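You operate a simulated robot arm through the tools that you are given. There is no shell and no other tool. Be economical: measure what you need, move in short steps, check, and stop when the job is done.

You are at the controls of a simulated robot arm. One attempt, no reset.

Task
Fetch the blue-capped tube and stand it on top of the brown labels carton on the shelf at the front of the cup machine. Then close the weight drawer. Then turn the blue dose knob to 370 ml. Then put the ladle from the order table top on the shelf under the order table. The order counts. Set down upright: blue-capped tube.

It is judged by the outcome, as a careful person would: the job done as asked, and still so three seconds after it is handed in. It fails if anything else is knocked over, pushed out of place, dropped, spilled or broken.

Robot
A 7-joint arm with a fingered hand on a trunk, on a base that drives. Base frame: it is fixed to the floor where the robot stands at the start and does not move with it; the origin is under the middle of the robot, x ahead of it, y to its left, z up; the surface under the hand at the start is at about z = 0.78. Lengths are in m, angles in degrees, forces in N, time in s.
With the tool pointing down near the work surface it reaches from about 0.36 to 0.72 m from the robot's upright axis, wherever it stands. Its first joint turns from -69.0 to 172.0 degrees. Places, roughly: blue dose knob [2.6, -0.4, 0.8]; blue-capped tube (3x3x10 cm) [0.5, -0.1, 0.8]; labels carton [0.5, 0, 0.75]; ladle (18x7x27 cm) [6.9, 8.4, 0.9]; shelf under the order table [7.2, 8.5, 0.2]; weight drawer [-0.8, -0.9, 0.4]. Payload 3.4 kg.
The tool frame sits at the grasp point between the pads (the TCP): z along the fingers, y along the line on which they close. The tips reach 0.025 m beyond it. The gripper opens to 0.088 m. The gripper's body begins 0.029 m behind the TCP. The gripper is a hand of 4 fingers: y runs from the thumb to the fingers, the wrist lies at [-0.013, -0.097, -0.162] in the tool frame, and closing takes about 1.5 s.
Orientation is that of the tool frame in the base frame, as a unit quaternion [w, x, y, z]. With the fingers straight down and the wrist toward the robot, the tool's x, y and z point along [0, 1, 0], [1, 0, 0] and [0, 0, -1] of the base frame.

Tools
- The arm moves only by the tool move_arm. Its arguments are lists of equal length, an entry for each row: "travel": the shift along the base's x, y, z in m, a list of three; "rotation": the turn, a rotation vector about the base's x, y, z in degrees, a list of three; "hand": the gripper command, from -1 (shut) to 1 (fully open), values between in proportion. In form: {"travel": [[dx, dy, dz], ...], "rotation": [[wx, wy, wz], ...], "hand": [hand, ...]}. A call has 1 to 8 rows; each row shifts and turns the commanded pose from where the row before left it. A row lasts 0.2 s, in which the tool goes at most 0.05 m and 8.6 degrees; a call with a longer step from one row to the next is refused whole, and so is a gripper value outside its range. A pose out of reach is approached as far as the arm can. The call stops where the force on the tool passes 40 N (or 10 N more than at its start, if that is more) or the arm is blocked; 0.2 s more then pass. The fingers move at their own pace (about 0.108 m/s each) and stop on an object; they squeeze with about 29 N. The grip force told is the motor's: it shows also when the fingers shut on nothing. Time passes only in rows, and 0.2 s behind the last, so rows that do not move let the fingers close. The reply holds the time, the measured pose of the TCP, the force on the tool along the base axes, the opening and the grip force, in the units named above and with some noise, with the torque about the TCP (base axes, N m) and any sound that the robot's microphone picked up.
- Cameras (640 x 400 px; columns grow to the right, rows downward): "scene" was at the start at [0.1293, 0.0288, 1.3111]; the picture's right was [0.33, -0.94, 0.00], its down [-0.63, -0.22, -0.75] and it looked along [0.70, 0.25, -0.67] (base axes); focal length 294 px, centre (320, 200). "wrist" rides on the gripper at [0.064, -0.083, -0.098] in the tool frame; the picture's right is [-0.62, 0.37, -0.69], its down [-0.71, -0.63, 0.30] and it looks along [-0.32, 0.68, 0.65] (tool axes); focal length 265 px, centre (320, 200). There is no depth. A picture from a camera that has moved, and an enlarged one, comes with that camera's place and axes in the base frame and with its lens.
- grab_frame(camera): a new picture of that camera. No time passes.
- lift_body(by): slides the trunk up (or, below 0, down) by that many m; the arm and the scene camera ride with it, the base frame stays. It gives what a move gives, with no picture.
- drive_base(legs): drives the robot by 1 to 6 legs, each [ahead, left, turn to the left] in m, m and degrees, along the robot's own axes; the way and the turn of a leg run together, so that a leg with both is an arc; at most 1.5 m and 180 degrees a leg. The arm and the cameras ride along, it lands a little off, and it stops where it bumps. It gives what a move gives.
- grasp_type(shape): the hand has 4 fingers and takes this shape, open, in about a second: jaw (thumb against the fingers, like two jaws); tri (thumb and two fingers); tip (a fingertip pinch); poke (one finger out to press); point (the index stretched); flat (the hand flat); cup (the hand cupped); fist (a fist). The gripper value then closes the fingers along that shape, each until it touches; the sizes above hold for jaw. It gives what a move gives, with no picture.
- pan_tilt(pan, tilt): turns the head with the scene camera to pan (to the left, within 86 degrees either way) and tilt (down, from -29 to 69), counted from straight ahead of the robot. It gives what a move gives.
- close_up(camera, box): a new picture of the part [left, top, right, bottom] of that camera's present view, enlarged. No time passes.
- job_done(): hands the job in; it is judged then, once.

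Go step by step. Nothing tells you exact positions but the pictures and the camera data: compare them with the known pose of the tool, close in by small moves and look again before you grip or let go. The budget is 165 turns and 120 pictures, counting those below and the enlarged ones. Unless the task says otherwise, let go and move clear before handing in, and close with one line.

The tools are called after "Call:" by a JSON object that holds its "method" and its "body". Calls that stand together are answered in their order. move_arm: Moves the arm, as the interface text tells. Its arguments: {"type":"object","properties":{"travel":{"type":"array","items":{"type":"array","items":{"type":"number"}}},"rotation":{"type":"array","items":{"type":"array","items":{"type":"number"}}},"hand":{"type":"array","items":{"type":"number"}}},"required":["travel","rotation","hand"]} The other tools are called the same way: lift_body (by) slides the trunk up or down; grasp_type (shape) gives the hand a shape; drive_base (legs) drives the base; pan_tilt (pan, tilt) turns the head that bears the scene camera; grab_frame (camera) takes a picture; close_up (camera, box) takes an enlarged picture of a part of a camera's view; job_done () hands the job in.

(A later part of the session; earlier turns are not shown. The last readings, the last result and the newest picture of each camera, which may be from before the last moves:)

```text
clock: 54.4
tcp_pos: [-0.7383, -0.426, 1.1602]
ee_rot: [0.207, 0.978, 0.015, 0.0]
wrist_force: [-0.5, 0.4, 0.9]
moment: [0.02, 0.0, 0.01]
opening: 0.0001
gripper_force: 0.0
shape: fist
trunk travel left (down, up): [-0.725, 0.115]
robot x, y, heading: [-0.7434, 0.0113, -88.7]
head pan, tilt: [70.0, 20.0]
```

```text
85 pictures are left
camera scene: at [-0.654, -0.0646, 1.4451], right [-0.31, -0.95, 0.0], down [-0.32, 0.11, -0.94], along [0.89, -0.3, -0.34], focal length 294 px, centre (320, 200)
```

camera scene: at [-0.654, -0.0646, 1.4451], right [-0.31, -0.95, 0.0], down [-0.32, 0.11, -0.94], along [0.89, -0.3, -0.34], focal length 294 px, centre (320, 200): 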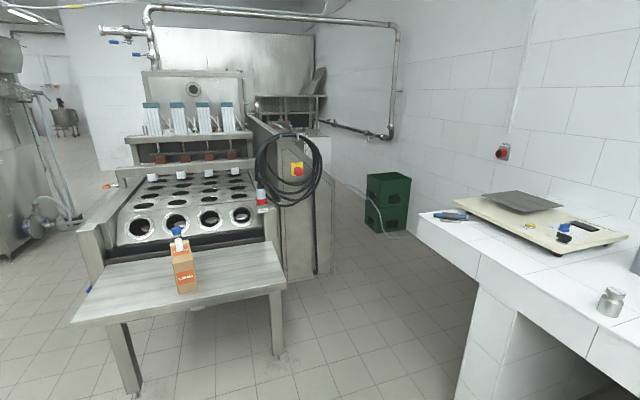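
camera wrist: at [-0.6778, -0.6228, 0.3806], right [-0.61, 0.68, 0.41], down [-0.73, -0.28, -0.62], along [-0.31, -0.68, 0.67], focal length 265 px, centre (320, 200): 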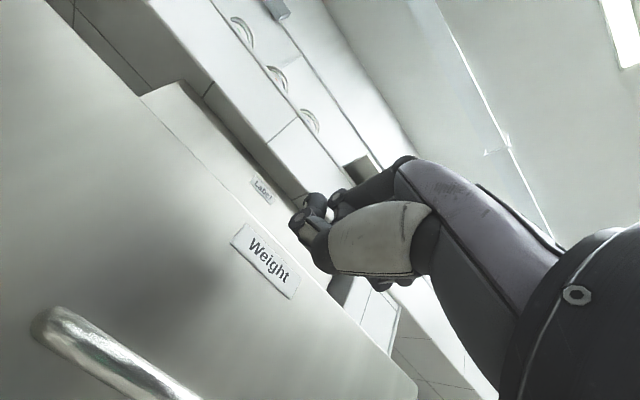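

The cup machine stretches well back and a cabinet with hoses stands at its right, so I need to see where the knob is. I'll turn back to face +x and look along both sides.

Call:
{"method": "drive_base", "body": {"legs": [[0, 0, 88.5]]}}

Call:
{"method": "pan_tilt", "body": {"pan": 30, "tilt": 10}}

Call:
{"method": "grab_frame", "body": {"camera": "scene"}}

Call:
{"method": "pan_tilt", "body": {"pan": -15, "tilt": 10}}

Call:
{"method": "grab_frame", "body": {"camera": "scene"}}

```text
clock: 58.6
tcp_pos: [-0.3057, 0.0145, 1.1611]
ee_rot: [0.147, 0.687, 0.697, 0.146]
wrist_force: [0.1, 0.2, -0.3]
moment: [0.0, 0.0, 0.01]
opening: 0.0001
gripper_force: 0.0
shape: fist
trunk travel left (down, up): [-0.725, 0.115]
robot x, y, heading: [-0.7417, 0.0154, 0.9]
head pan, tilt: [70.0, 20.0]
```

```text
clock: 59.6
tcp_pos: [-0.3046, 0.0143, 1.1598]
ee_rot: [0.147, 0.687, 0.697, 0.145]
wrist_force: [-0.1, 0.3, -0.7]
moment: [0.06, -0.02, 0.01]
opening: 0.0
gripper_force: 0.1
shape: fist
trunk travel left (down, up): [-0.725, 0.115]
robot x, y, heading: [-0.7458, 0.0139, 1.1]
head pan, tilt: [30.0, 10.0]
```

```text
84 pictures are left
camera scene: at [-0.614, 0.0633, 1.4613], right [0.51, -0.86, 0.0], down [-0.15, -0.09, -0.98], along [0.84, 0.51, -0.17], focal length 294 px, centre (320, 200)
```

scene: 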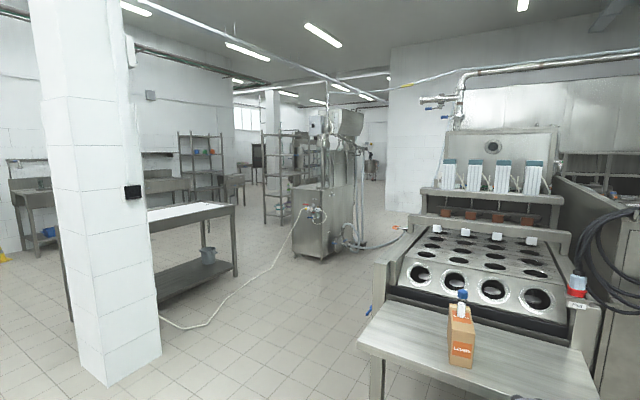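

```text
clock: 60.8
tcp_pos: [-0.3035, 0.0149, 1.1601]
ee_rot: [0.147, 0.687, 0.697, 0.145]
wrist_force: [-0.1, 0.2, 0.1]
moment: [0.0, -0.01, -0.03]
opening: 0.0
gripper_force: 0.0
shape: fist
trunk travel left (down, up): [-0.725, 0.115]
robot x, y, heading: [-0.7466, 0.0134, 1.0]
head pan, tilt: [-15.0, 10.0]
```

```text
83 pictures are left
camera scene: at [-0.6036, -0.0071, 1.4613], right [-0.24, -0.97, 0.0], down [-0.17, 0.04, -0.98], along [0.96, -0.24, -0.17], focal length 294 px, centre (320, 200)
```

scene: 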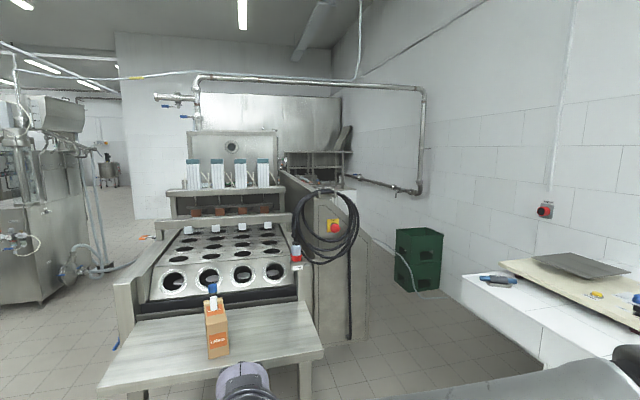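

The knob position projects behind the machine's right side, so I must go round by the right-hand corridor between machine and counter. I'll raise the arm, then drive through in legs along the middle of the gap.

Call:
{"method": "lift_body", "body": {"by": 0.1}}

Call:
{"method": "move_arm", "body": {"travel": [[0, 0, 0.04], [0, 0, 0.04]], "rotation": [[0, 0, 0], [0, 0, 0]], "hand": [-1, -1]}}

Call:
{"method": "drive_base", "body": {"legs": [[0.45, 0, -1.0]]}}

Call:
{"method": "pan_tilt", "body": {"pan": -70, "tilt": 45}}

Call:
{"method": "grab_frame", "body": {"camera": "scene"}}

```text
clock: 62.1
tcp_pos: [-0.3029, 0.0142, 1.2599]
ee_rot: [0.147, 0.687, 0.697, 0.146]
wrist_force: [0.0, 0.6, -0.7]
moment: [0.03, 0.0, 0.02]
opening: 0.0
gripper_force: 0.0
shape: fist
trunk travel left (down, up): [-0.825, 0.015]
robot x, y, heading: [-0.7447, 0.0126, 0.7]
head pan, tilt: [-15.0, 10.0]
```

```text
clock: 62.7
tcp_pos: [-0.3072, 0.0135, 1.3414]
ee_rot: [0.147, 0.687, 0.697, 0.145]
wrist_force: [-0.1, 0.2, 0.2]
moment: [-0.04, -0.02, 0.01]
opening: 0.0
gripper_force: 0.0
shape: fist
trunk travel left (down, up): [-0.825, 0.015]
robot x, y, heading: [-0.7443, 0.0117, 0.9]
head pan, tilt: [-15.0, 10.0]
```

```text
clock: 65.4
tcp_pos: [0.1385, 0.0102, 1.3408]
ee_rot: [0.147, 0.692, 0.692, 0.144]
wrist_force: [-0.4, -0.6, -0.3]
moment: [0.01, 0.0, 0.0]
opening: 0.0002
gripper_force: 0.2
shape: fist
trunk travel left (down, up): [-0.825, 0.015]
robot x, y, heading: [-0.3049, 0.0159, 0.2]
head pan, tilt: [-15.0, 10.0]
```

```text
clock: 66.6
tcp_pos: [0.1387, 0.0116, 1.3415]
ee_rot: [0.147, 0.692, 0.692, 0.144]
wrist_force: [0.1, 0.3, 0.5]
moment: [-0.02, 0.0, -0.05]
opening: 0.0001
gripper_force: 0.1
shape: fist
trunk travel left (down, up): [-0.825, 0.015]
robot x, y, heading: [-0.293, 0.0165, -0.1]
head pan, tilt: [-70.0, 45.0]
```

```text
82 pictures are left
camera scene: at [-0.2216, -0.0584, 1.5064], right [-0.94, -0.34, 0.0], down [-0.24, 0.66, -0.71], along [0.24, -0.66, -0.71], focal length 294 px, centre (320, 200)
```

scene: 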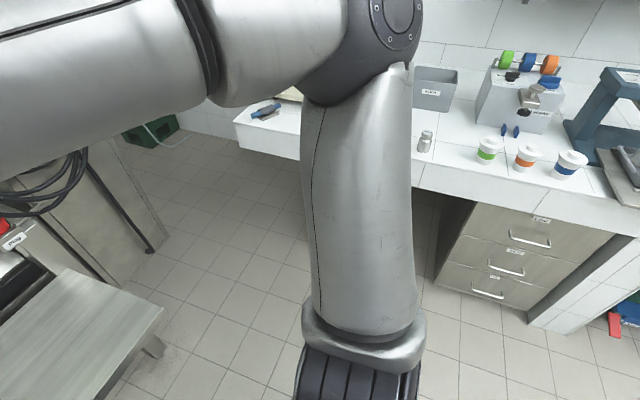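

The elbow rides at about z 1.4, clear of everything. The gap spans y -0.25 to -0.90; I'll strafe to y -0.58 and then go through slowly.

Call:
{"method": "drive_base", "body": {"legs": [[0, -0.593, 0], [0.35, 0, 0]]}}

Call:
{"method": "pan_tilt", "body": {"pan": 0, "tilt": 50}}

Call:
{"method": "grab_frame", "body": {"camera": "scene"}}

```text
clock: 71.9
tcp_pos: [0.4955, -0.5715, 1.3408]
ee_rot: [0.147, 0.69, 0.694, 0.144]
wrist_force: [-0.5, -0.5, -0.6]
moment: [0.0, 0.02, 0.01]
opening: 0.0
gripper_force: 0.1
shape: fist
trunk travel left (down, up): [-0.825, 0.015]
robot x, y, heading: [0.0556, -0.5651, 0.3]
head pan, tilt: [-70.0, 45.0]
```

```text
clock: 73.3
tcp_pos: [0.495, -0.5721, 1.3397]
ee_rot: [0.147, 0.689, 0.695, 0.145]
wrist_force: [0.0, 0.2, -0.2]
moment: [0.0, 0.03, -0.03]
opening: 0.0001
gripper_force: 0.2
shape: fist
trunk travel left (down, up): [-0.825, 0.015]
robot x, y, heading: [0.0588, -0.5702, 0.3]
head pan, tilt: [0.0, 50.0]
```

```text
81 pictures are left
camera scene: at [0.1839, -0.5672, 1.4995], right [0.01, -1.0, 0.0], down [-0.77, -0.01, -0.64], along [0.64, 0.0, -0.77], focal length 294 px, centre (320, 200)
```

scene: 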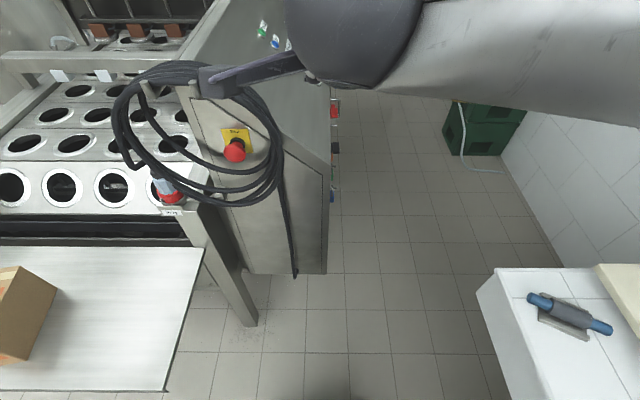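

There are coloured items on the right side of the raised cabinet. I'll enlarge that before moving on.

Call:
{"method": "close_up", "body": {"camera": "scene", "box": [200, 0, 360, 100]}}

Call:
{"method": "close_up", "body": {"camera": "scene", "box": [270, 80, 390, 220]}}

Call:
{"method": "pan_tilt", "body": {"pan": 0, "tilt": 15}}

Call:
{"method": "grab_frame", "body": {"camera": "scene"}}

```text
4.00 times, centred on (280, 50) of scene
camera zoom: at [0.1839, -0.5672, 1.4995], right [0.01, -1.0, 0.0], down [-0.77, -0.01, -0.64], along [0.64, 0.0, -0.77], focal length 1175 px, centre (480, 800)
```

zoom: 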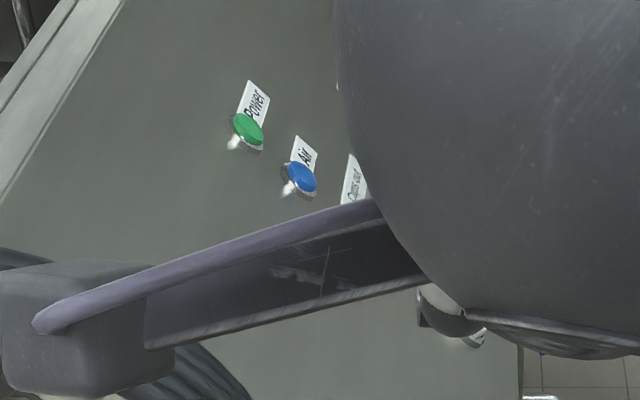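

```text
2.86 times, centred on (330, 150) of scene
camera zoom: at [0.1839, -0.5672, 1.4995], right [0.01, -1.0, 0.0], down [-0.77, -0.01, -0.64], along [0.64, 0.0, -0.77], focal length 839 px, centre (291, 343)
```

zoom: 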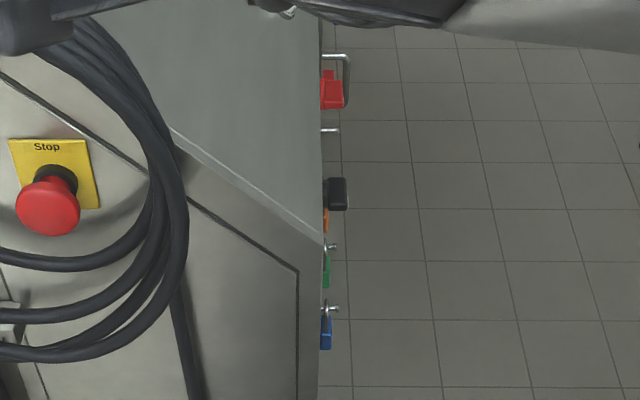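

```text
clock: 74.3
tcp_pos: [0.4955, -0.5732, 1.3418]
ee_rot: [0.147, 0.689, 0.695, 0.145]
wrist_force: [-0.7, 0.5, -1.1]
moment: [-0.01, 0.01, 0.0]
opening: 0.0
gripper_force: 0.0
shape: fist
trunk travel left (down, up): [-0.825, 0.015]
robot x, y, heading: [0.0594, -0.569, 0.2]
head pan, tilt: [0.0, 15.0]
```

```text
78 pictures are left
camera scene: at [0.2004, -0.567, 1.5531], right [0.01, -1.0, 0.0], down [-0.26, 0.0, -0.97], along [0.97, 0.01, -0.26], focal length 294 px, centre (320, 200)
```

scene: 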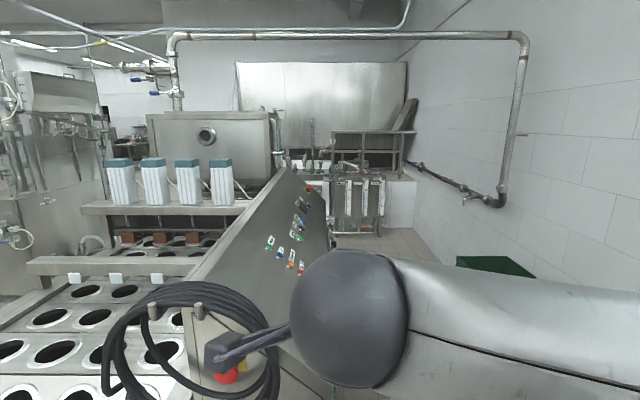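

I can now see a sloping control panel and equipment behind it. I'll enlarge the direction where the knob should be.

Call:
{"method": "close_up", "body": {"camera": "scene", "box": [240, 150, 400, 280]}}

```text
3.08 times, centred on (320, 215) of scene
camera zoom: at [0.2004, -0.567, 1.5531], right [0.01, -1.0, 0.0], down [-0.26, 0.0, -0.97], along [0.97, 0.01, -0.26], focal length 904 px, centre (320, 154)
```

zoom: 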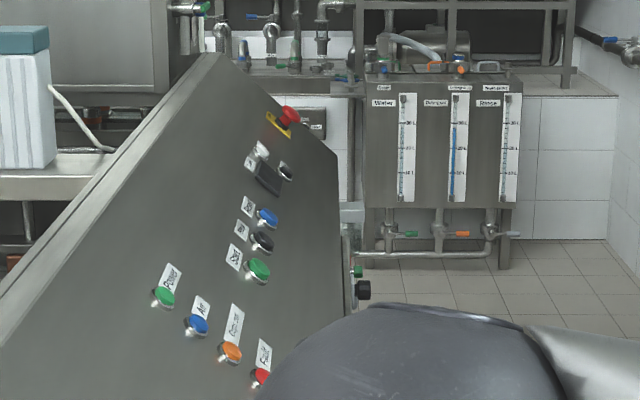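

The raised cabinet's corner is at about (0.69, -0.60) with its underside at z 0.47, and the counter corner is at (0.51, -1.00). I'll go ahead a little, shift right to y -0.80, then pass between them.

Call:
{"method": "drive_base", "body": {"legs": [[0.22, 0, 0], [0, -0.23, 0]]}}

Call:
{"method": "pan_tilt", "body": {"pan": 0, "tilt": 60}}

Call:
{"method": "grab_frame", "body": {"camera": "scene"}}

```text
clock: 77.3
tcp_pos: [0.7196, -0.7925, 1.3423]
ee_rot: [0.147, 0.689, 0.694, 0.146]
wrist_force: [-0.9, 0.0, 1.2]
moment: [0.03, 0.0, 0.02]
opening: 0.0002
gripper_force: 0.1
shape: fist
trunk travel left (down, up): [-0.825, 0.015]
robot x, y, heading: [0.283, -0.7853, 0.4]
head pan, tilt: [0.0, 15.0]
```

```text
clock: 78.4
tcp_pos: [0.7213, -0.7919, 1.3409]
ee_rot: [0.147, 0.689, 0.694, 0.144]
wrist_force: [0.4, -0.4, 0.3]
moment: [-0.01, -0.03, -0.03]
opening: 0.0004
gripper_force: 0.1
shape: fist
trunk travel left (down, up): [-0.825, 0.015]
robot x, y, heading: [0.2816, -0.7903, 0.3]
head pan, tilt: [0.0, 60.0]
```

```text
76 pictures are left
camera scene: at [0.3989, -0.7867, 1.487], right [0.01, -1.0, 0.0], down [-0.87, -0.01, -0.5], along [0.5, 0.0, -0.87], focal length 294 px, centre (320, 200)
```

scene: 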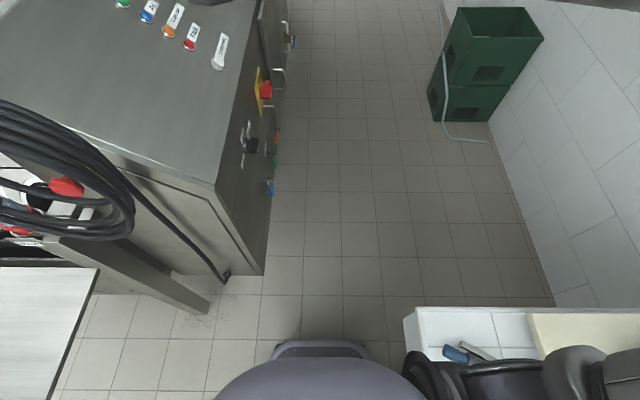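

The passage is clear. I'll go ahead past the counter corner, then shift right away from the levers on the cabinet side.

Call:
{"method": "drive_base", "body": {"legs": [[0.5, -0.01, 0], [0.2, -0.3, 0]]}}

Call:
{"method": "pan_tilt", "body": {"pan": 30, "tilt": 20}}

Call:
{"method": "grab_frame", "body": {"camera": "scene"}}

```text
clock: 83.3
tcp_pos: [1.4252, -1.1008, 1.3419]
ee_rot: [0.148, 0.692, 0.692, 0.144]
wrist_force: [0.6, 0.6, 0.3]
moment: [0.01, 0.01, -0.01]
opening: 0.0
gripper_force: 0.0
shape: fist
trunk travel left (down, up): [-0.825, 0.015]
robot x, y, heading: [0.9872, -1.0927, 0.0]
head pan, tilt: [0.0, 60.0]
```

```text
clock: 84.3
tcp_pos: [1.4262, -1.101, 1.3405]
ee_rot: [0.148, 0.692, 0.691, 0.144]
wrist_force: [0.4, 0.7, -0.6]
moment: [0.05, -0.01, 0.0]
opening: 0.0002
gripper_force: 0.0
shape: fist
trunk travel left (down, up): [-0.825, 0.015]
robot x, y, heading: [0.9851, -1.093, -0.3]
head pan, tilt: [30.0, 20.0]
```

```text
75 pictures are left
camera scene: at [1.1186, -1.0458, 1.545], right [0.5, -0.87, 0.0], down [-0.3, -0.17, -0.94], along [0.81, 0.47, -0.34], focal length 294 px, centre (320, 200)
```

scene: 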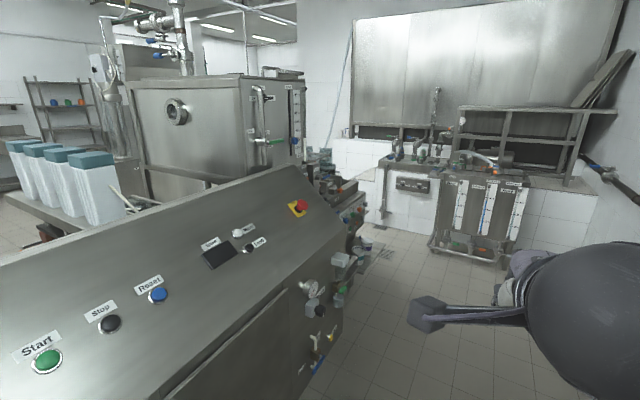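

Coloured knobs appear just past the panel, right where the dose knob should be. I'll enlarge that.

Call:
{"method": "close_up", "body": {"camera": "scene", "box": [280, 140, 420, 300]}}

```text
2.50 times, centred on (350, 220) of scene
camera zoom: at [1.1186, -1.0458, 1.545], right [0.5, -0.87, 0.0], down [-0.3, -0.17, -0.94], along [0.81, 0.47, -0.34], focal length 734 px, centre (245, 150)
```

zoom: 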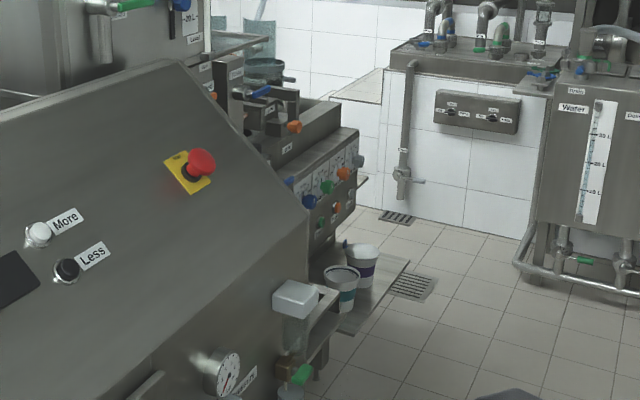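

The dosing station is at the machine's far end, with knobs on its right-hand side. I'll drive along the corridor to it and turn left to face it.

Call:
{"method": "drive_base", "body": {"legs": [[1.3, 0, 0]]}}

Call:
{"method": "pan_tilt", "body": {"pan": 70, "tilt": 35}}

Call:
{"method": "grab_frame", "body": {"camera": "scene"}}

```text
clock: 90.9
tcp_pos: [2.7258, -1.0906, 1.3406]
ee_rot: [0.147, 0.689, 0.695, 0.144]
wrist_force: [-0.2, -0.4, -0.5]
moment: [0.01, -0.01, 0.03]
opening: 0.0
gripper_force: 0.0
shape: fist
trunk travel left (down, up): [-0.825, 0.015]
robot x, y, heading: [2.2871, -1.0889, 0.5]
head pan, tilt: [30.0, 20.0]
```

```text
clock: 92.0
tcp_pos: [2.7265, -1.0903, 1.3416]
ee_rot: [0.148, 0.689, 0.695, 0.144]
wrist_force: [-0.2, -0.2, -0.6]
moment: [-0.01, -0.01, 0.01]
opening: 0.0004
gripper_force: 0.0
shape: fist
trunk travel left (down, up): [-0.825, 0.015]
robot x, y, heading: [2.2877, -1.091, 0.4]
head pan, tilt: [70.0, 35.0]
```

```text
73 pictures are left
camera scene: at [2.368, -1.0041, 1.5212], right [0.94, -0.33, 0.0], down [-0.19, -0.54, -0.82], along [0.27, 0.77, -0.57], focal length 294 px, centre (320, 200)
```

scene: 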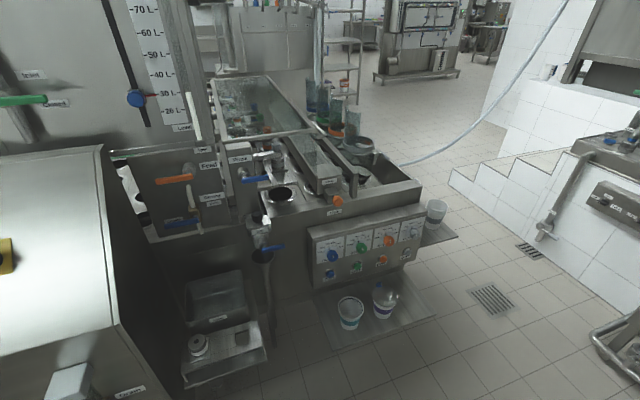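

Call:
{"method": "close_up", "body": {"camera": "scene", "box": [290, 180, 450, 300]}}

```text
3.33 times, centred on (370, 240) of scene
camera zoom: at [2.368, -1.0041, 1.5212], right [0.94, -0.33, 0.0], down [-0.19, -0.54, -0.82], along [0.27, 0.77, -0.57], focal length 979 px, centre (153, 67)
```

zoom: 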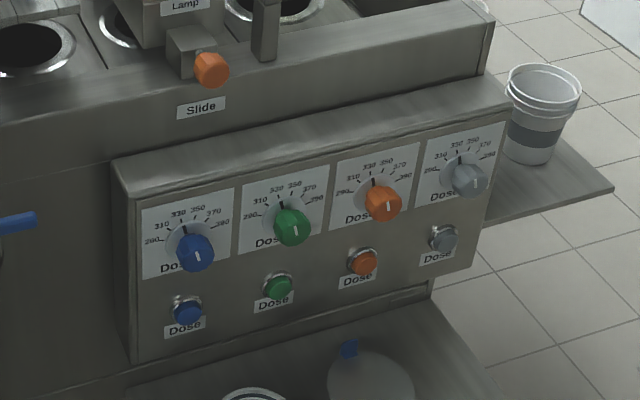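

The blue dose knob is the leftmost of four, at about [2.62, -0.40, 0.85], facing the corridor. I'll move ahead, turn left to face it, and take a closer look at its scale.

Call:
{"method": "drive_base", "body": {"legs": [[0.33, 0, 0], [0, 0, 89.5]]}}

Call:
{"method": "lift_body", "body": {"by": -0.3}}

Call:
{"method": "pan_tilt", "body": {"pan": 0, "tilt": 30}}

Call:
{"method": "grab_frame", "body": {"camera": "scene"}}

```text
clock: 98.0
tcp_pos: [2.6219, -0.6484, 1.34]
ee_rot: [0.003, -0.003, 0.978, 0.206]
wrist_force: [0.3, 0.3, 0.6]
moment: [-0.02, 0.0, 0.01]
opening: 0.0
gripper_force: 0.0
shape: fist
trunk travel left (down, up): [-0.825, 0.015]
robot x, y, heading: [2.6169, -1.0866, 90.3]
head pan, tilt: [70.0, 35.0]
```

```text
clock: 101.0
tcp_pos: [2.6227, -0.6496, 1.0421]
ee_rot: [0.003, -0.003, 0.978, 0.207]
wrist_force: [-0.6, 0.2, 0.4]
moment: [0.03, 0.04, 0.02]
opening: 0.0
gripper_force: 0.1
shape: fist
trunk travel left (down, up): [-0.525, 0.315]
robot x, y, heading: [2.6173, -1.0833, 90.7]
head pan, tilt: [70.0, 35.0]
```

```text
clock: 102.4
tcp_pos: [2.6239, -0.648, 1.0412]
ee_rot: [0.002, -0.003, 0.978, 0.206]
wrist_force: [0.2, -0.4, 1.4]
moment: [-0.02, -0.01, -0.02]
opening: 0.0
gripper_force: 0.0
shape: fist
trunk travel left (down, up): [-0.525, 0.315]
robot x, y, heading: [2.6213, -1.0847, 90.2]
head pan, tilt: [0.0, 30.0]
```

```text
71 pictures are left
camera scene: at [2.619, -0.9444, 1.229], right [1.0, 0.01, 0.0], down [0.0, -0.5, -0.87], along [-0.01, 0.87, -0.5], focal length 294 px, centre (320, 200)
```

scene: 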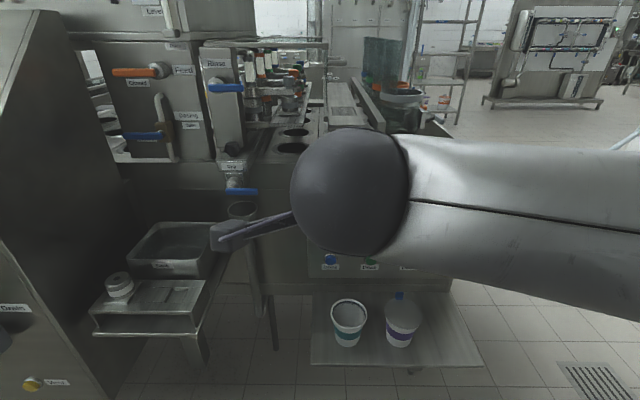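

The arm hides the panel in the scene camera; I'll check what the wrist camera sees.

Call:
{"method": "grab_frame", "body": {"camera": "wrist"}}

```text
70 pictures are left
camera wrist: at [2.5593, -0.7643, 1.0966], right [0.62, 0.06, 0.79], down [0.72, -0.45, -0.53], along [0.32, 0.89, -0.32], focal length 265 px, centre (320, 200)
```

wrist: 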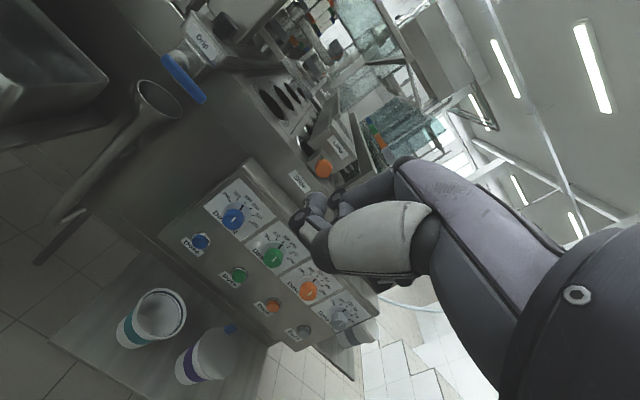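

Call:
{"method": "close_up", "body": {"camera": "wrist", "box": [190, 165, 290, 265]}}

```text
4.00 times, centred on (240, 215) of wrist
camera zoom: at [2.5593, -0.7643, 1.0966], right [0.62, 0.06, 0.79], down [0.72, -0.45, -0.53], along [0.32, 0.89, -0.32], focal length 1062 px, centre (640, 140)
```

zoom: 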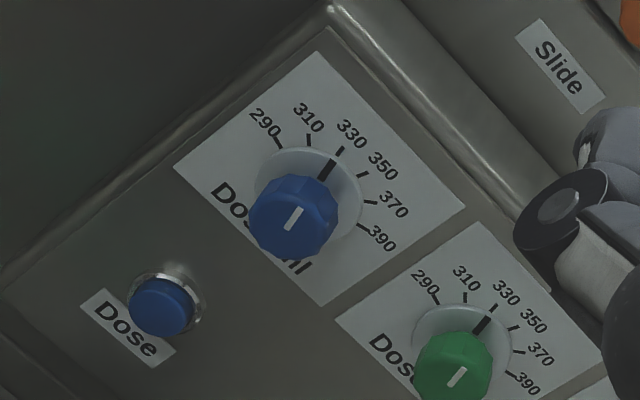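

The scale is clear: the pointer reads 330, steps of 20 ml are about 30° each, so 370 needs about 60° clockwise. The knob face is at [2.640, -0.364, 0.804]. I'll open the hand to the jaw shape, lower the trunk, and level the tool toward the panel.

Call:
{"method": "grasp_type", "body": {"shape": "jaw"}}

Call:
{"method": "lift_body", "body": {"by": -0.15}}

Call:
{"method": "move_arm", "body": {"travel": [[0, 0, 0], [0, 0, 0], [0, 0, 0], [0, 0, 0], [0, 0, 0], [0, 0, 0], [0, 0, 0], [0, 0, 0]], "rotation": [[8.2, 0, 0], [8.2, 0, 0], [8.2, 0, 0], [8.2, 0, 0], [8.2, 0, 0], [8.2, 0, 0], [8.2, 0, 0], [8.2, 0, 0]], "hand": [1, 1, 1, 1, 1, 1, 1, 1]}}

Call:
{"method": "move_arm", "body": {"travel": [[0, 0, -0.012], [0, 0, -0.012], [0, 0, -0.012], [0, 0, -0.012], [0, 0, -0.013], [0, 0, -0.013], [0, 0, -0.014]], "rotation": [[0, -8.5, 0], [0, -8.5, 0], [0, -8.5, 0], [0, -8.5, 0], [0, -8.5, 0], [0, -8.5, 0], [0, -8.5, 0]], "hand": [1, 1, 1, 1, 1, 1, 1]}}

Call:
{"method": "grab_frame", "body": {"camera": "wrist"}}

Call:
{"method": "grab_frame", "body": {"camera": "scene"}}

```text
clock: 103.3
tcp_pos: [2.6233, -0.6477, 1.0415]
ee_rot: [0.003, -0.003, 0.978, 0.207]
wrist_force: [0.0, 0.3, -0.1]
moment: [0.01, 0.01, 0.0]
opening: 0.0875
gripper_force: 0.1
shape: jaw
trunk travel left (down, up): [-0.525, 0.315]
robot x, y, heading: [2.6192, -1.0865, 90.3]
head pan, tilt: [0.0, 30.0]
```

```text
clock: 105.0
tcp_pos: [2.6223, -0.648, 0.8896]
ee_rot: [0.002, -0.004, 0.978, 0.206]
wrist_force: [-0.2, -0.4, 0.1]
moment: [0.01, -0.02, 0.0]
opening: 0.0877
gripper_force: 0.1
shape: jaw
trunk travel left (down, up): [-0.375, 0.465]
robot x, y, heading: [2.6216, -1.0861, 90.6]
head pan, tilt: [0.0, 30.0]
```

```text
clock: 106.8
tcp_pos: [2.622, -0.6479, 0.8919]
ee_rot: [0.004, -0.002, 0.71, 0.704]
wrist_force: [0.1, 0.2, 0.0]
moment: [-0.01, -0.03, 0.0]
opening: 0.0877
gripper_force: 0.1
shape: jaw
trunk travel left (down, up): [-0.375, 0.465]
robot x, y, heading: [2.6216, -1.0888, 90.3]
head pan, tilt: [0.0, 30.0]
```

```text
clock: 108.4
tcp_pos: [2.6215, -0.6306, 0.8037]
ee_rot: [0.347, -0.343, 0.626, 0.608]
wrist_force: [-0.2, -0.3, -0.4]
moment: [-0.02, 0.0, 0.0]
opening: 0.0874
gripper_force: 0.0
shape: jaw
out of reach, approached as far as the arm can: row 4, 5, 6
trunk travel left (down, up): [-0.375, 0.465]
robot x, y, heading: [2.6198, -1.0849, 90.6]
head pan, tilt: [0.0, 30.0]
```

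```text
68 pictures are left
camera wrist: at [2.6583, -0.7305, 0.7062], right [0.0, -0.68, 0.73], down [0.92, 0.29, 0.27], along [-0.4, 0.67, 0.62], focal length 265 px, centre (320, 200)
```

wrist: 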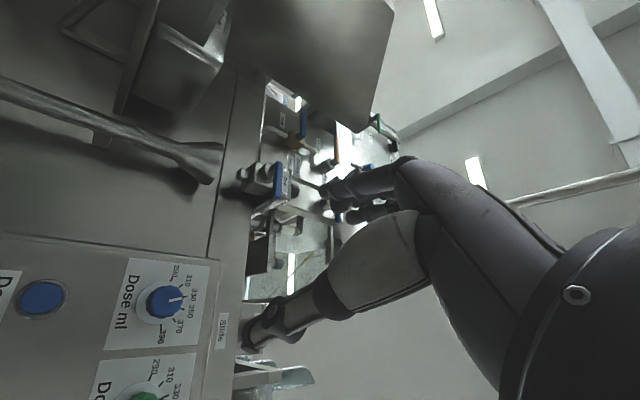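

```text
67 pictures are left
camera scene: at [2.6038, -0.9478, 1.0727], right [0.98, 0.18, 0.0], down [0.1, -0.55, -0.83], along [-0.15, 0.82, -0.56], focal length 294 px, centre (320, 200)
```

scene: 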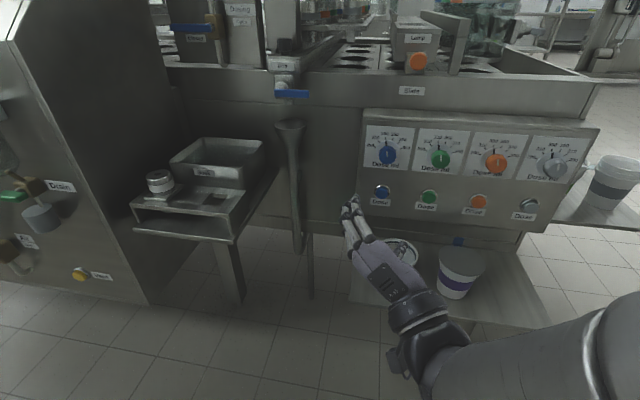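

The panel is now in clear view and the hand is rolled ready. I'll enlarge the scene view for a precise knob fix.

Call:
{"method": "close_up", "body": {"camera": "scene", "box": [340, 100, 500, 240]}}

Call:
{"method": "close_up", "body": {"camera": "wrist", "box": [80, 230, 260, 390]}}

```text
2.86 times, centred on (420, 170) of scene
camera zoom: at [2.6038, -0.9478, 1.0727], right [0.98, 0.18, 0.0], down [0.1, -0.55, -0.83], along [-0.15, 0.82, -0.56], focal length 839 px, centre (34, 286)
```

zoom: 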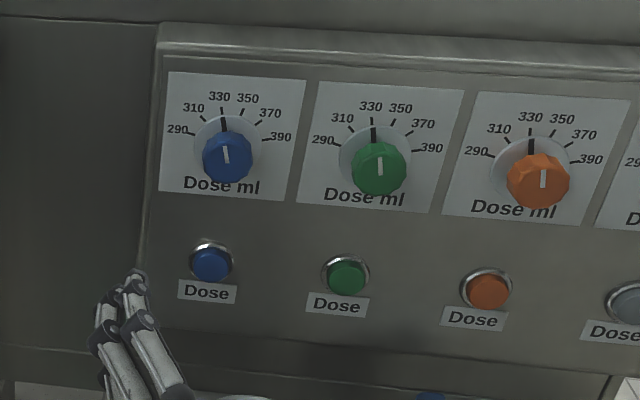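

```text
2.50 times, centred on (170, 310) of wrist
camera zoom: at [2.6583, -0.7305, 0.7062], right [0.0, -0.68, 0.73], down [0.92, 0.29, 0.27], along [-0.4, 0.67, 0.62], focal length 664 px, centre (695, -75)
```

zoom: 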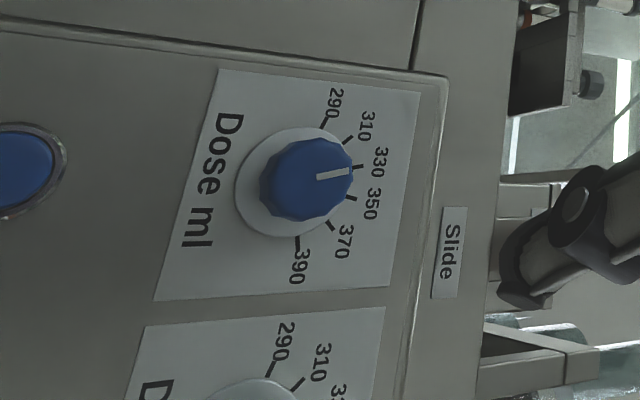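

All views agree on the knob face at (2.642, -0.364, 0.803) with a horizontal axis. I'll drive 0.12 m closer and align the hand in front of it.

Call:
{"method": "drive_base", "body": {"legs": [[0.12, 0, 0]]}}

Call:
{"method": "grab_frame", "body": {"camera": "scene"}}

```text
clock: 109.7
tcp_pos: [2.621, -0.5086, 0.8044]
ee_rot: [0.347, -0.343, 0.626, 0.609]
wrist_force: [0.6, 0.2, -0.3]
moment: [0.0, 0.02, 0.01]
opening: 0.0877
gripper_force: 0.1
shape: jaw
trunk travel left (down, up): [-0.375, 0.465]
robot x, y, heading: [2.6193, -0.9674, 90.5]
head pan, tilt: [0.0, 30.0]
```

```text
64 pictures are left
camera scene: at [2.6021, -0.8275, 1.0732], right [0.98, 0.19, 0.0], down [0.1, -0.55, -0.83], along [-0.16, 0.82, -0.56], focal length 294 px, centre (320, 200)
```

scene: 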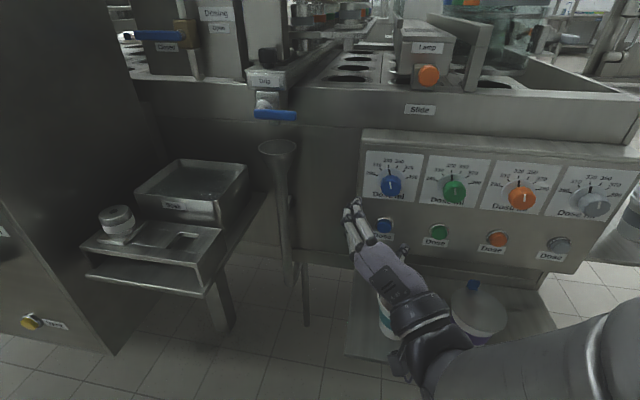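

Call:
{"method": "move_arm", "body": {"travel": [[0.021, 0, -0.001], [0, 0.03, 0], [0, 0.03, 0], [0, 0.035, 0]], "rotation": [[0, 0, 0], [0, 0, 0], [0, 0, 0], [0, 0, 0]], "hand": [1, 1, 1, 1]}}

Call:
{"method": "close_up", "body": {"camera": "scene", "box": [320, 120, 520, 270]}}

Call:
{"method": "grab_frame", "body": {"camera": "wrist"}}

```text
clock: 110.7
tcp_pos: [2.6404, -0.4089, 0.802]
ee_rot: [0.346, -0.344, 0.626, 0.609]
wrist_force: [-0.3, -0.5, 0.3]
moment: [0.01, -0.02, 0.03]
opening: 0.0876
gripper_force: 0.0
shape: jaw
out of reach, approached as far as the arm can: row 1
trunk travel left (down, up): [-0.375, 0.465]
robot x, y, heading: [2.6206, -0.9682, 90.6]
head pan, tilt: [0.0, 30.0]
```

```text
2.67 times, centred on (420, 195) of scene
camera zoom: at [2.618, -0.8243, 1.079], right [1.0, 0.01, 0.0], down [0.0, -0.5, -0.87], along [-0.01, 0.87, -0.5], focal length 783 px, centre (53, 213)
```

zoom: 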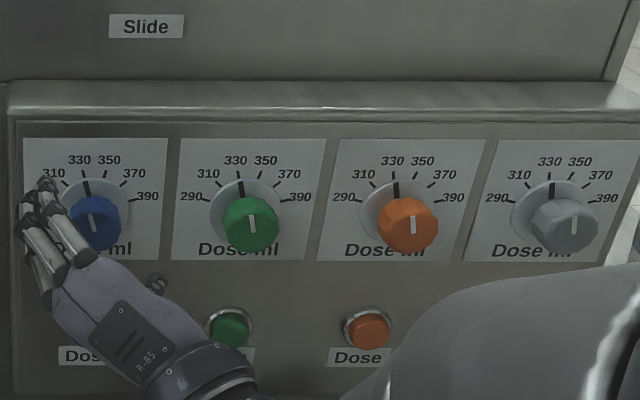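

```text
62 pictures are left
camera wrist: at [2.6765, -0.5093, 0.7047], right [0.0, -0.68, 0.73], down [0.92, 0.3, 0.27], along [-0.4, 0.67, 0.62], focal length 265 px, centre (320, 200)
```

wrist: 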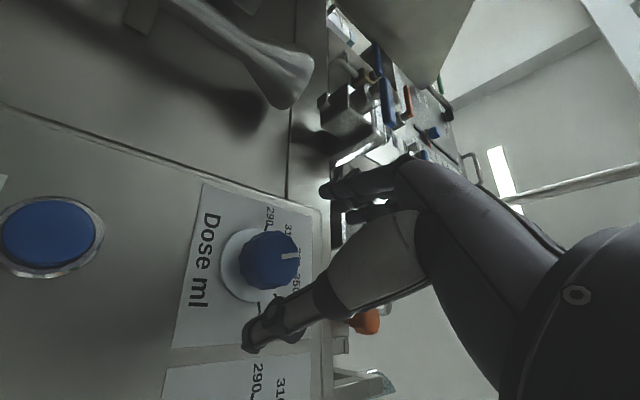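

The knob lies between fingers and thumb. I'll advance so the pads overlap the knob, then check before gripping.

Call:
{"method": "move_arm", "body": {"travel": [[0.001, 0.02, 0.002], [0, 0.016, 0]], "rotation": [[0, 0, 0], [0, 0, 0]], "hand": [1, 1]}}

Call:
{"method": "close_up", "body": {"camera": "scene", "box": [300, 140, 440, 260]}}

Call:
{"method": "grab_frame", "body": {"camera": "wrist"}}

```text
clock: 111.3
tcp_pos: [2.6426, -0.3717, 0.8055]
ee_rot: [0.346, -0.344, 0.625, 0.609]
wrist_force: [0.7, -0.3, 0.2]
moment: [0.01, 0.05, -0.01]
opening: 0.0877
gripper_force: 0.1
shape: jaw
trunk travel left (down, up): [-0.375, 0.465]
robot x, y, heading: [2.6185, -0.9661, 90.6]
head pan, tilt: [0.0, 30.0]
```

```text
3.33 times, centred on (370, 200) of scene
camera zoom: at [2.618, -0.8244, 1.079], right [1.0, 0.01, 0.0], down [0.0, -0.5, -0.87], along [-0.01, 0.87, -0.5], focal length 979 px, centre (153, 200)
```

zoom: 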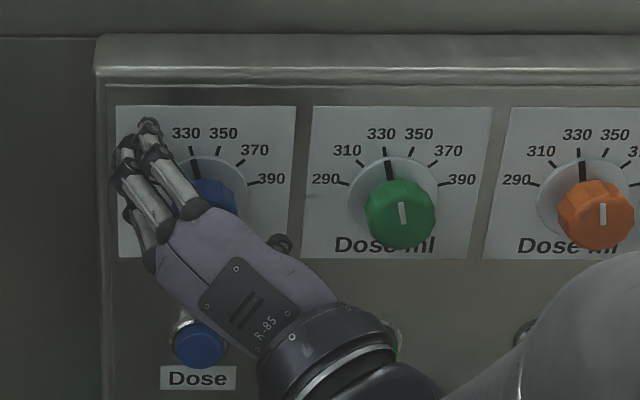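

```text
60 pictures are left
camera wrist: at [2.678, -0.4738, 0.708], right [0.0, -0.68, 0.73], down [0.92, 0.29, 0.27], along [-0.4, 0.67, 0.62], focal length 265 px, centre (320, 200)
```

wrist: 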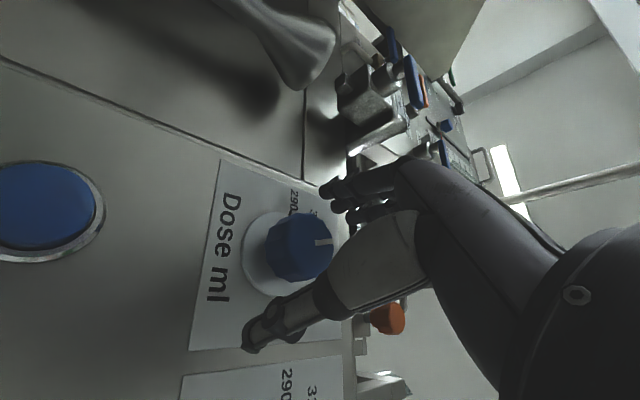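

Well placed. Closing on the knob now.

Call:
{"method": "move_arm", "body": {"travel": [[0, 0, 0], [0, 0, 0], [0, 0, 0], [0, 0, 0], [0, 0, 0], [0, 0, 0], [0, 0, 0], [0, 0, 0]], "rotation": [[0, 0, 0], [0, 0, 0], [0, 0, 0], [0, 0, 0], [0, 0, 0], [0, 0, 0], [0, 0, 0], [0, 0, 0]], "hand": [0.5, 0.2, -0.2, -0.6, -1, -1, -1, -1]}}

Call:
{"method": "close_up", "body": {"camera": "scene", "box": [300, 140, 440, 260]}}

Call:
{"method": "close_up", "body": {"camera": "wrist", "box": [160, 140, 440, 360]}}

```text
clock: 113.1
tcp_pos: [2.643, -0.374, 0.8051]
ee_rot: [0.346, -0.343, 0.626, 0.609]
wrist_force: [5.6, 1.5, -3.4]
moment: [-0.03, 0.0, -0.05]
opening: 0.0264
gripper_force: 28.9
shape: jaw
trunk travel left (down, up): [-0.375, 0.465]
robot x, y, heading: [2.6204, -0.9665, 90.7]
head pan, tilt: [0.0, 30.0]
```

```text
3.33 times, centred on (370, 200) of scene
camera zoom: at [2.6189, -0.8241, 1.0789], right [1.0, 0.01, 0.0], down [0.0, -0.5, -0.87], along [-0.01, 0.87, -0.5], focal length 979 px, centre (153, 200)
```

zoom: 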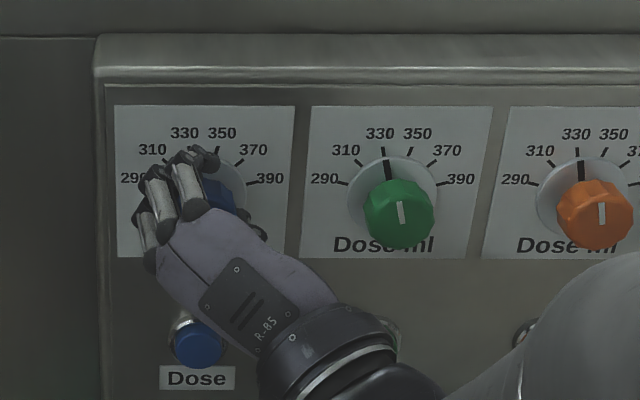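

```text
1.82 times, centred on (300, 250) of wrist
camera zoom: at [2.6788, -0.4739, 0.7075], right [0.0, -0.68, 0.73], down [0.92, 0.29, 0.27], along [-0.4, 0.67, 0.62], focal length 483 px, centre (356, 109)
```

zoom: 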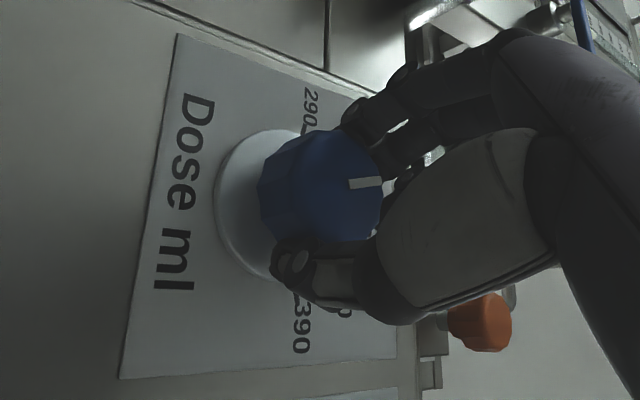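

Gripped on the knob. I'll turn 30° clockwise and look.

Call:
{"method": "move_arm", "body": {"travel": [[0.002, 0, -0.001], [0, 0, 0], [0, 0, 0], [0, 0, 0], [0, 0, 0]], "rotation": [[0, 0, 0], [0, 7.5, 0], [0, 7.5, 0], [0, 7.5, 0], [0, 7.5, 0]], "hand": [-1, -1, -1, -1, -1]}}

Call:
{"method": "close_up", "body": {"camera": "scene", "box": [300, 140, 440, 260]}}

Call:
{"method": "close_up", "body": {"camera": "wrist", "box": [160, 140, 440, 360]}}

```text
clock: 114.3
tcp_pos: [2.6447, -0.3735, 0.8029]
ee_rot: [0.172, -0.172, 0.695, 0.676]
wrist_force: [3.2, 1.1, -4.2]
moment: [-0.01, -0.03, 0.0]
opening: 0.0258
gripper_force: 28.7
shape: jaw
trunk travel left (down, up): [-0.375, 0.465]
robot x, y, heading: [2.6157, -0.964, 90.6]
head pan, tilt: [0.0, 30.0]
```

```text
3.33 times, centred on (370, 200) of scene
camera zoom: at [2.6185, -0.8239, 1.0789], right [1.0, 0.01, 0.0], down [0.0, -0.5, -0.87], along [-0.01, 0.87, -0.5], focal length 979 px, centre (153, 200)
```

zoom: 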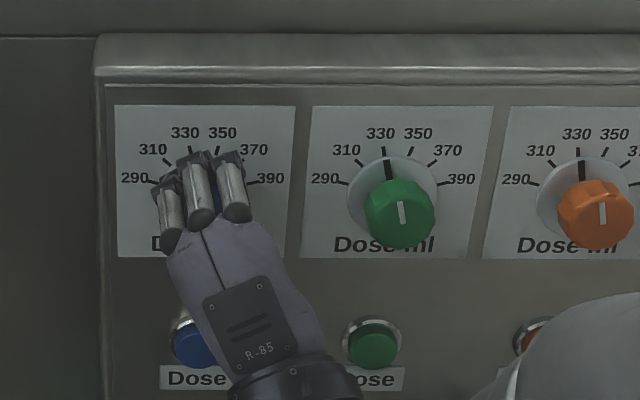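

```text
1.82 times, centred on (300, 250) of wrist
camera zoom: at [2.6267, -0.4741, 0.7015], right [0.37, -0.68, 0.64], down [0.93, 0.29, -0.23], along [-0.03, 0.67, 0.74], focal length 483 px, centre (356, 109)
```

zoom: 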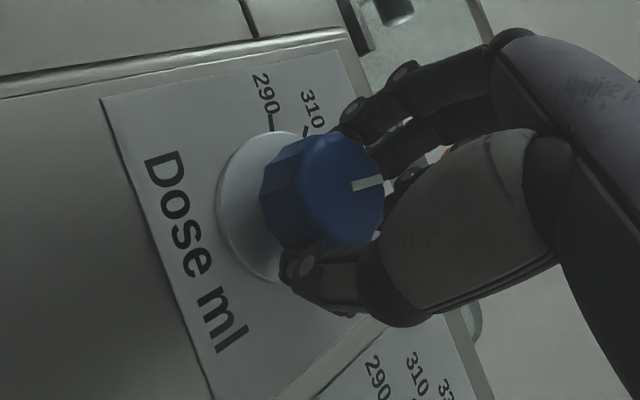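

The knob turns with the hand. Another 30°.

Call:
{"method": "move_arm", "body": {"travel": [[0, 0, 0], [0, 0, 0], [0, 0, 0], [0, 0, 0], [0, 0, 0]], "rotation": [[0, 7.5, 0], [0, 7.5, 0], [0, 7.5, 0], [0, 7.5, 0], [0, 0, 0]], "hand": [-1, -1, -1, -1, -1]}}

Call:
{"method": "close_up", "body": {"camera": "wrist", "box": [160, 140, 440, 360]}}

```text
clock: 115.5
tcp_pos: [2.645, -0.3725, 0.8028]
ee_rot: [-0.013, 0.009, 0.716, 0.698]
wrist_force: [2.2, -2.5, -8.0]
moment: [-0.05, -0.06, 0.0]
opening: 0.0253
gripper_force: 28.9
shape: jaw
trunk travel left (down, up): [-0.375, 0.465]
robot x, y, heading: [2.619, -0.9678, 90.7]
head pan, tilt: [0.0, 30.0]
```

```text
1.82 times, centred on (300, 250) of wrist
camera zoom: at [2.5786, -0.4735, 0.7234], right [0.64, -0.68, 0.37], down [0.69, 0.29, -0.66], along [0.34, 0.67, 0.66], focal length 483 px, centre (356, 109)
```

zoom: 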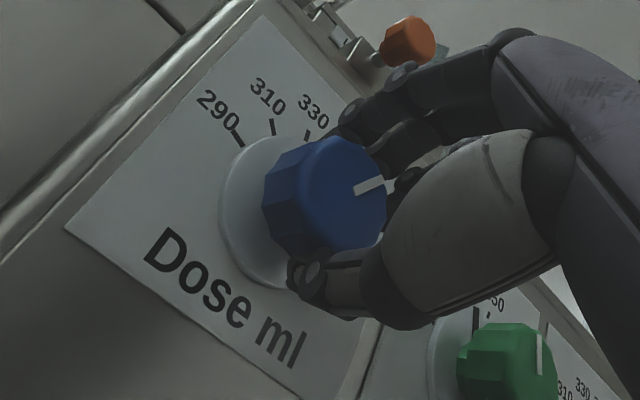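

The white line shifted a little in the hand, so the knob may have lagged. I'll release, back off and read the scale.

Call:
{"method": "move_arm", "body": {"travel": [[0, 0, 0], [0, 0, 0], [0, 0, 0], [0, 0, 0], [0, 0, 0], [0, -0.02, 0], [0, -0.03, 0], [0, -0.03, 0]], "rotation": [[0, 0, 0], [0, 0, 0], [0, 0, 0], [0, 0, 0], [0, 0, 0], [0, 0, 0], [0, 0, 0], [0, 0, 0]], "hand": [-0.5, 0, 0.5, 1, 1, 1, 1, 1]}}

Call:
{"method": "close_up", "body": {"camera": "wrist", "box": [120, 120, 360, 320]}}

Call:
{"method": "close_up", "body": {"camera": "scene", "box": [300, 140, 440, 260]}}

```text
clock: 117.3
tcp_pos: [2.6428, -0.4538, 0.8023]
ee_rot: [-0.012, 0.008, 0.715, 0.699]
wrist_force: [1.0, -0.3, -0.1]
moment: [-0.03, -0.03, -0.02]
opening: 0.0876
gripper_force: 0.0
shape: jaw
trunk travel left (down, up): [-0.375, 0.465]
robot x, y, heading: [2.6166, -0.9662, 90.7]
head pan, tilt: [0.0, 30.0]
```

```text
2.00 times, centred on (240, 220) of wrist
camera zoom: at [2.5789, -0.5553, 0.7229], right [0.64, -0.68, 0.37], down [0.69, 0.3, -0.66], along [0.34, 0.67, 0.66], focal length 531 px, centre (480, 160)
```

zoom: 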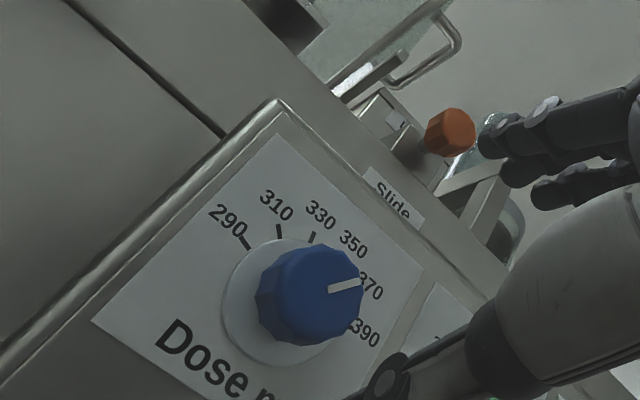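

```text
3.33 times, centred on (370, 200) of scene
camera zoom: at [2.6179, -0.8247, 1.079], right [1.0, 0.01, 0.0], down [0.0, -0.5, -0.87], along [-0.01, 0.87, -0.5], focal length 979 px, centre (153, 200)
```

zoom: 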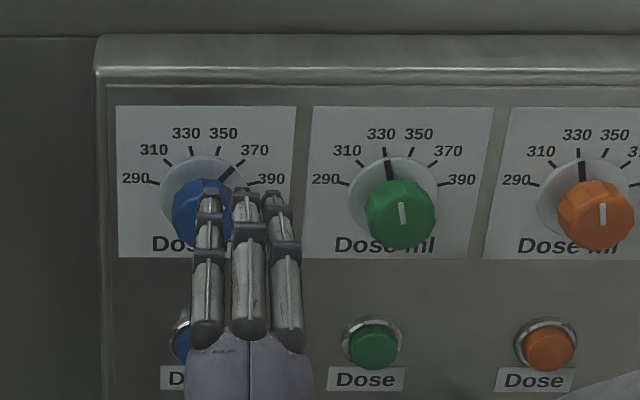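

Call:
{"method": "close_up", "body": {"camera": "scene", "box": [328, 172, 392, 212]}}

```text
10.00 times, centred on (360, 192) of scene
camera zoom: at [2.6179, -0.8247, 1.079], right [1.0, 0.01, 0.0], down [0.0, -0.5, -0.87], along [-0.01, 0.87, -0.5], focal length 2936 px, centre (-80, 280)
```

zoom: 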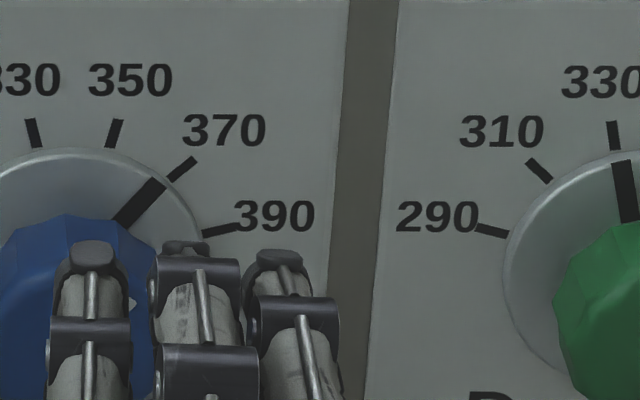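

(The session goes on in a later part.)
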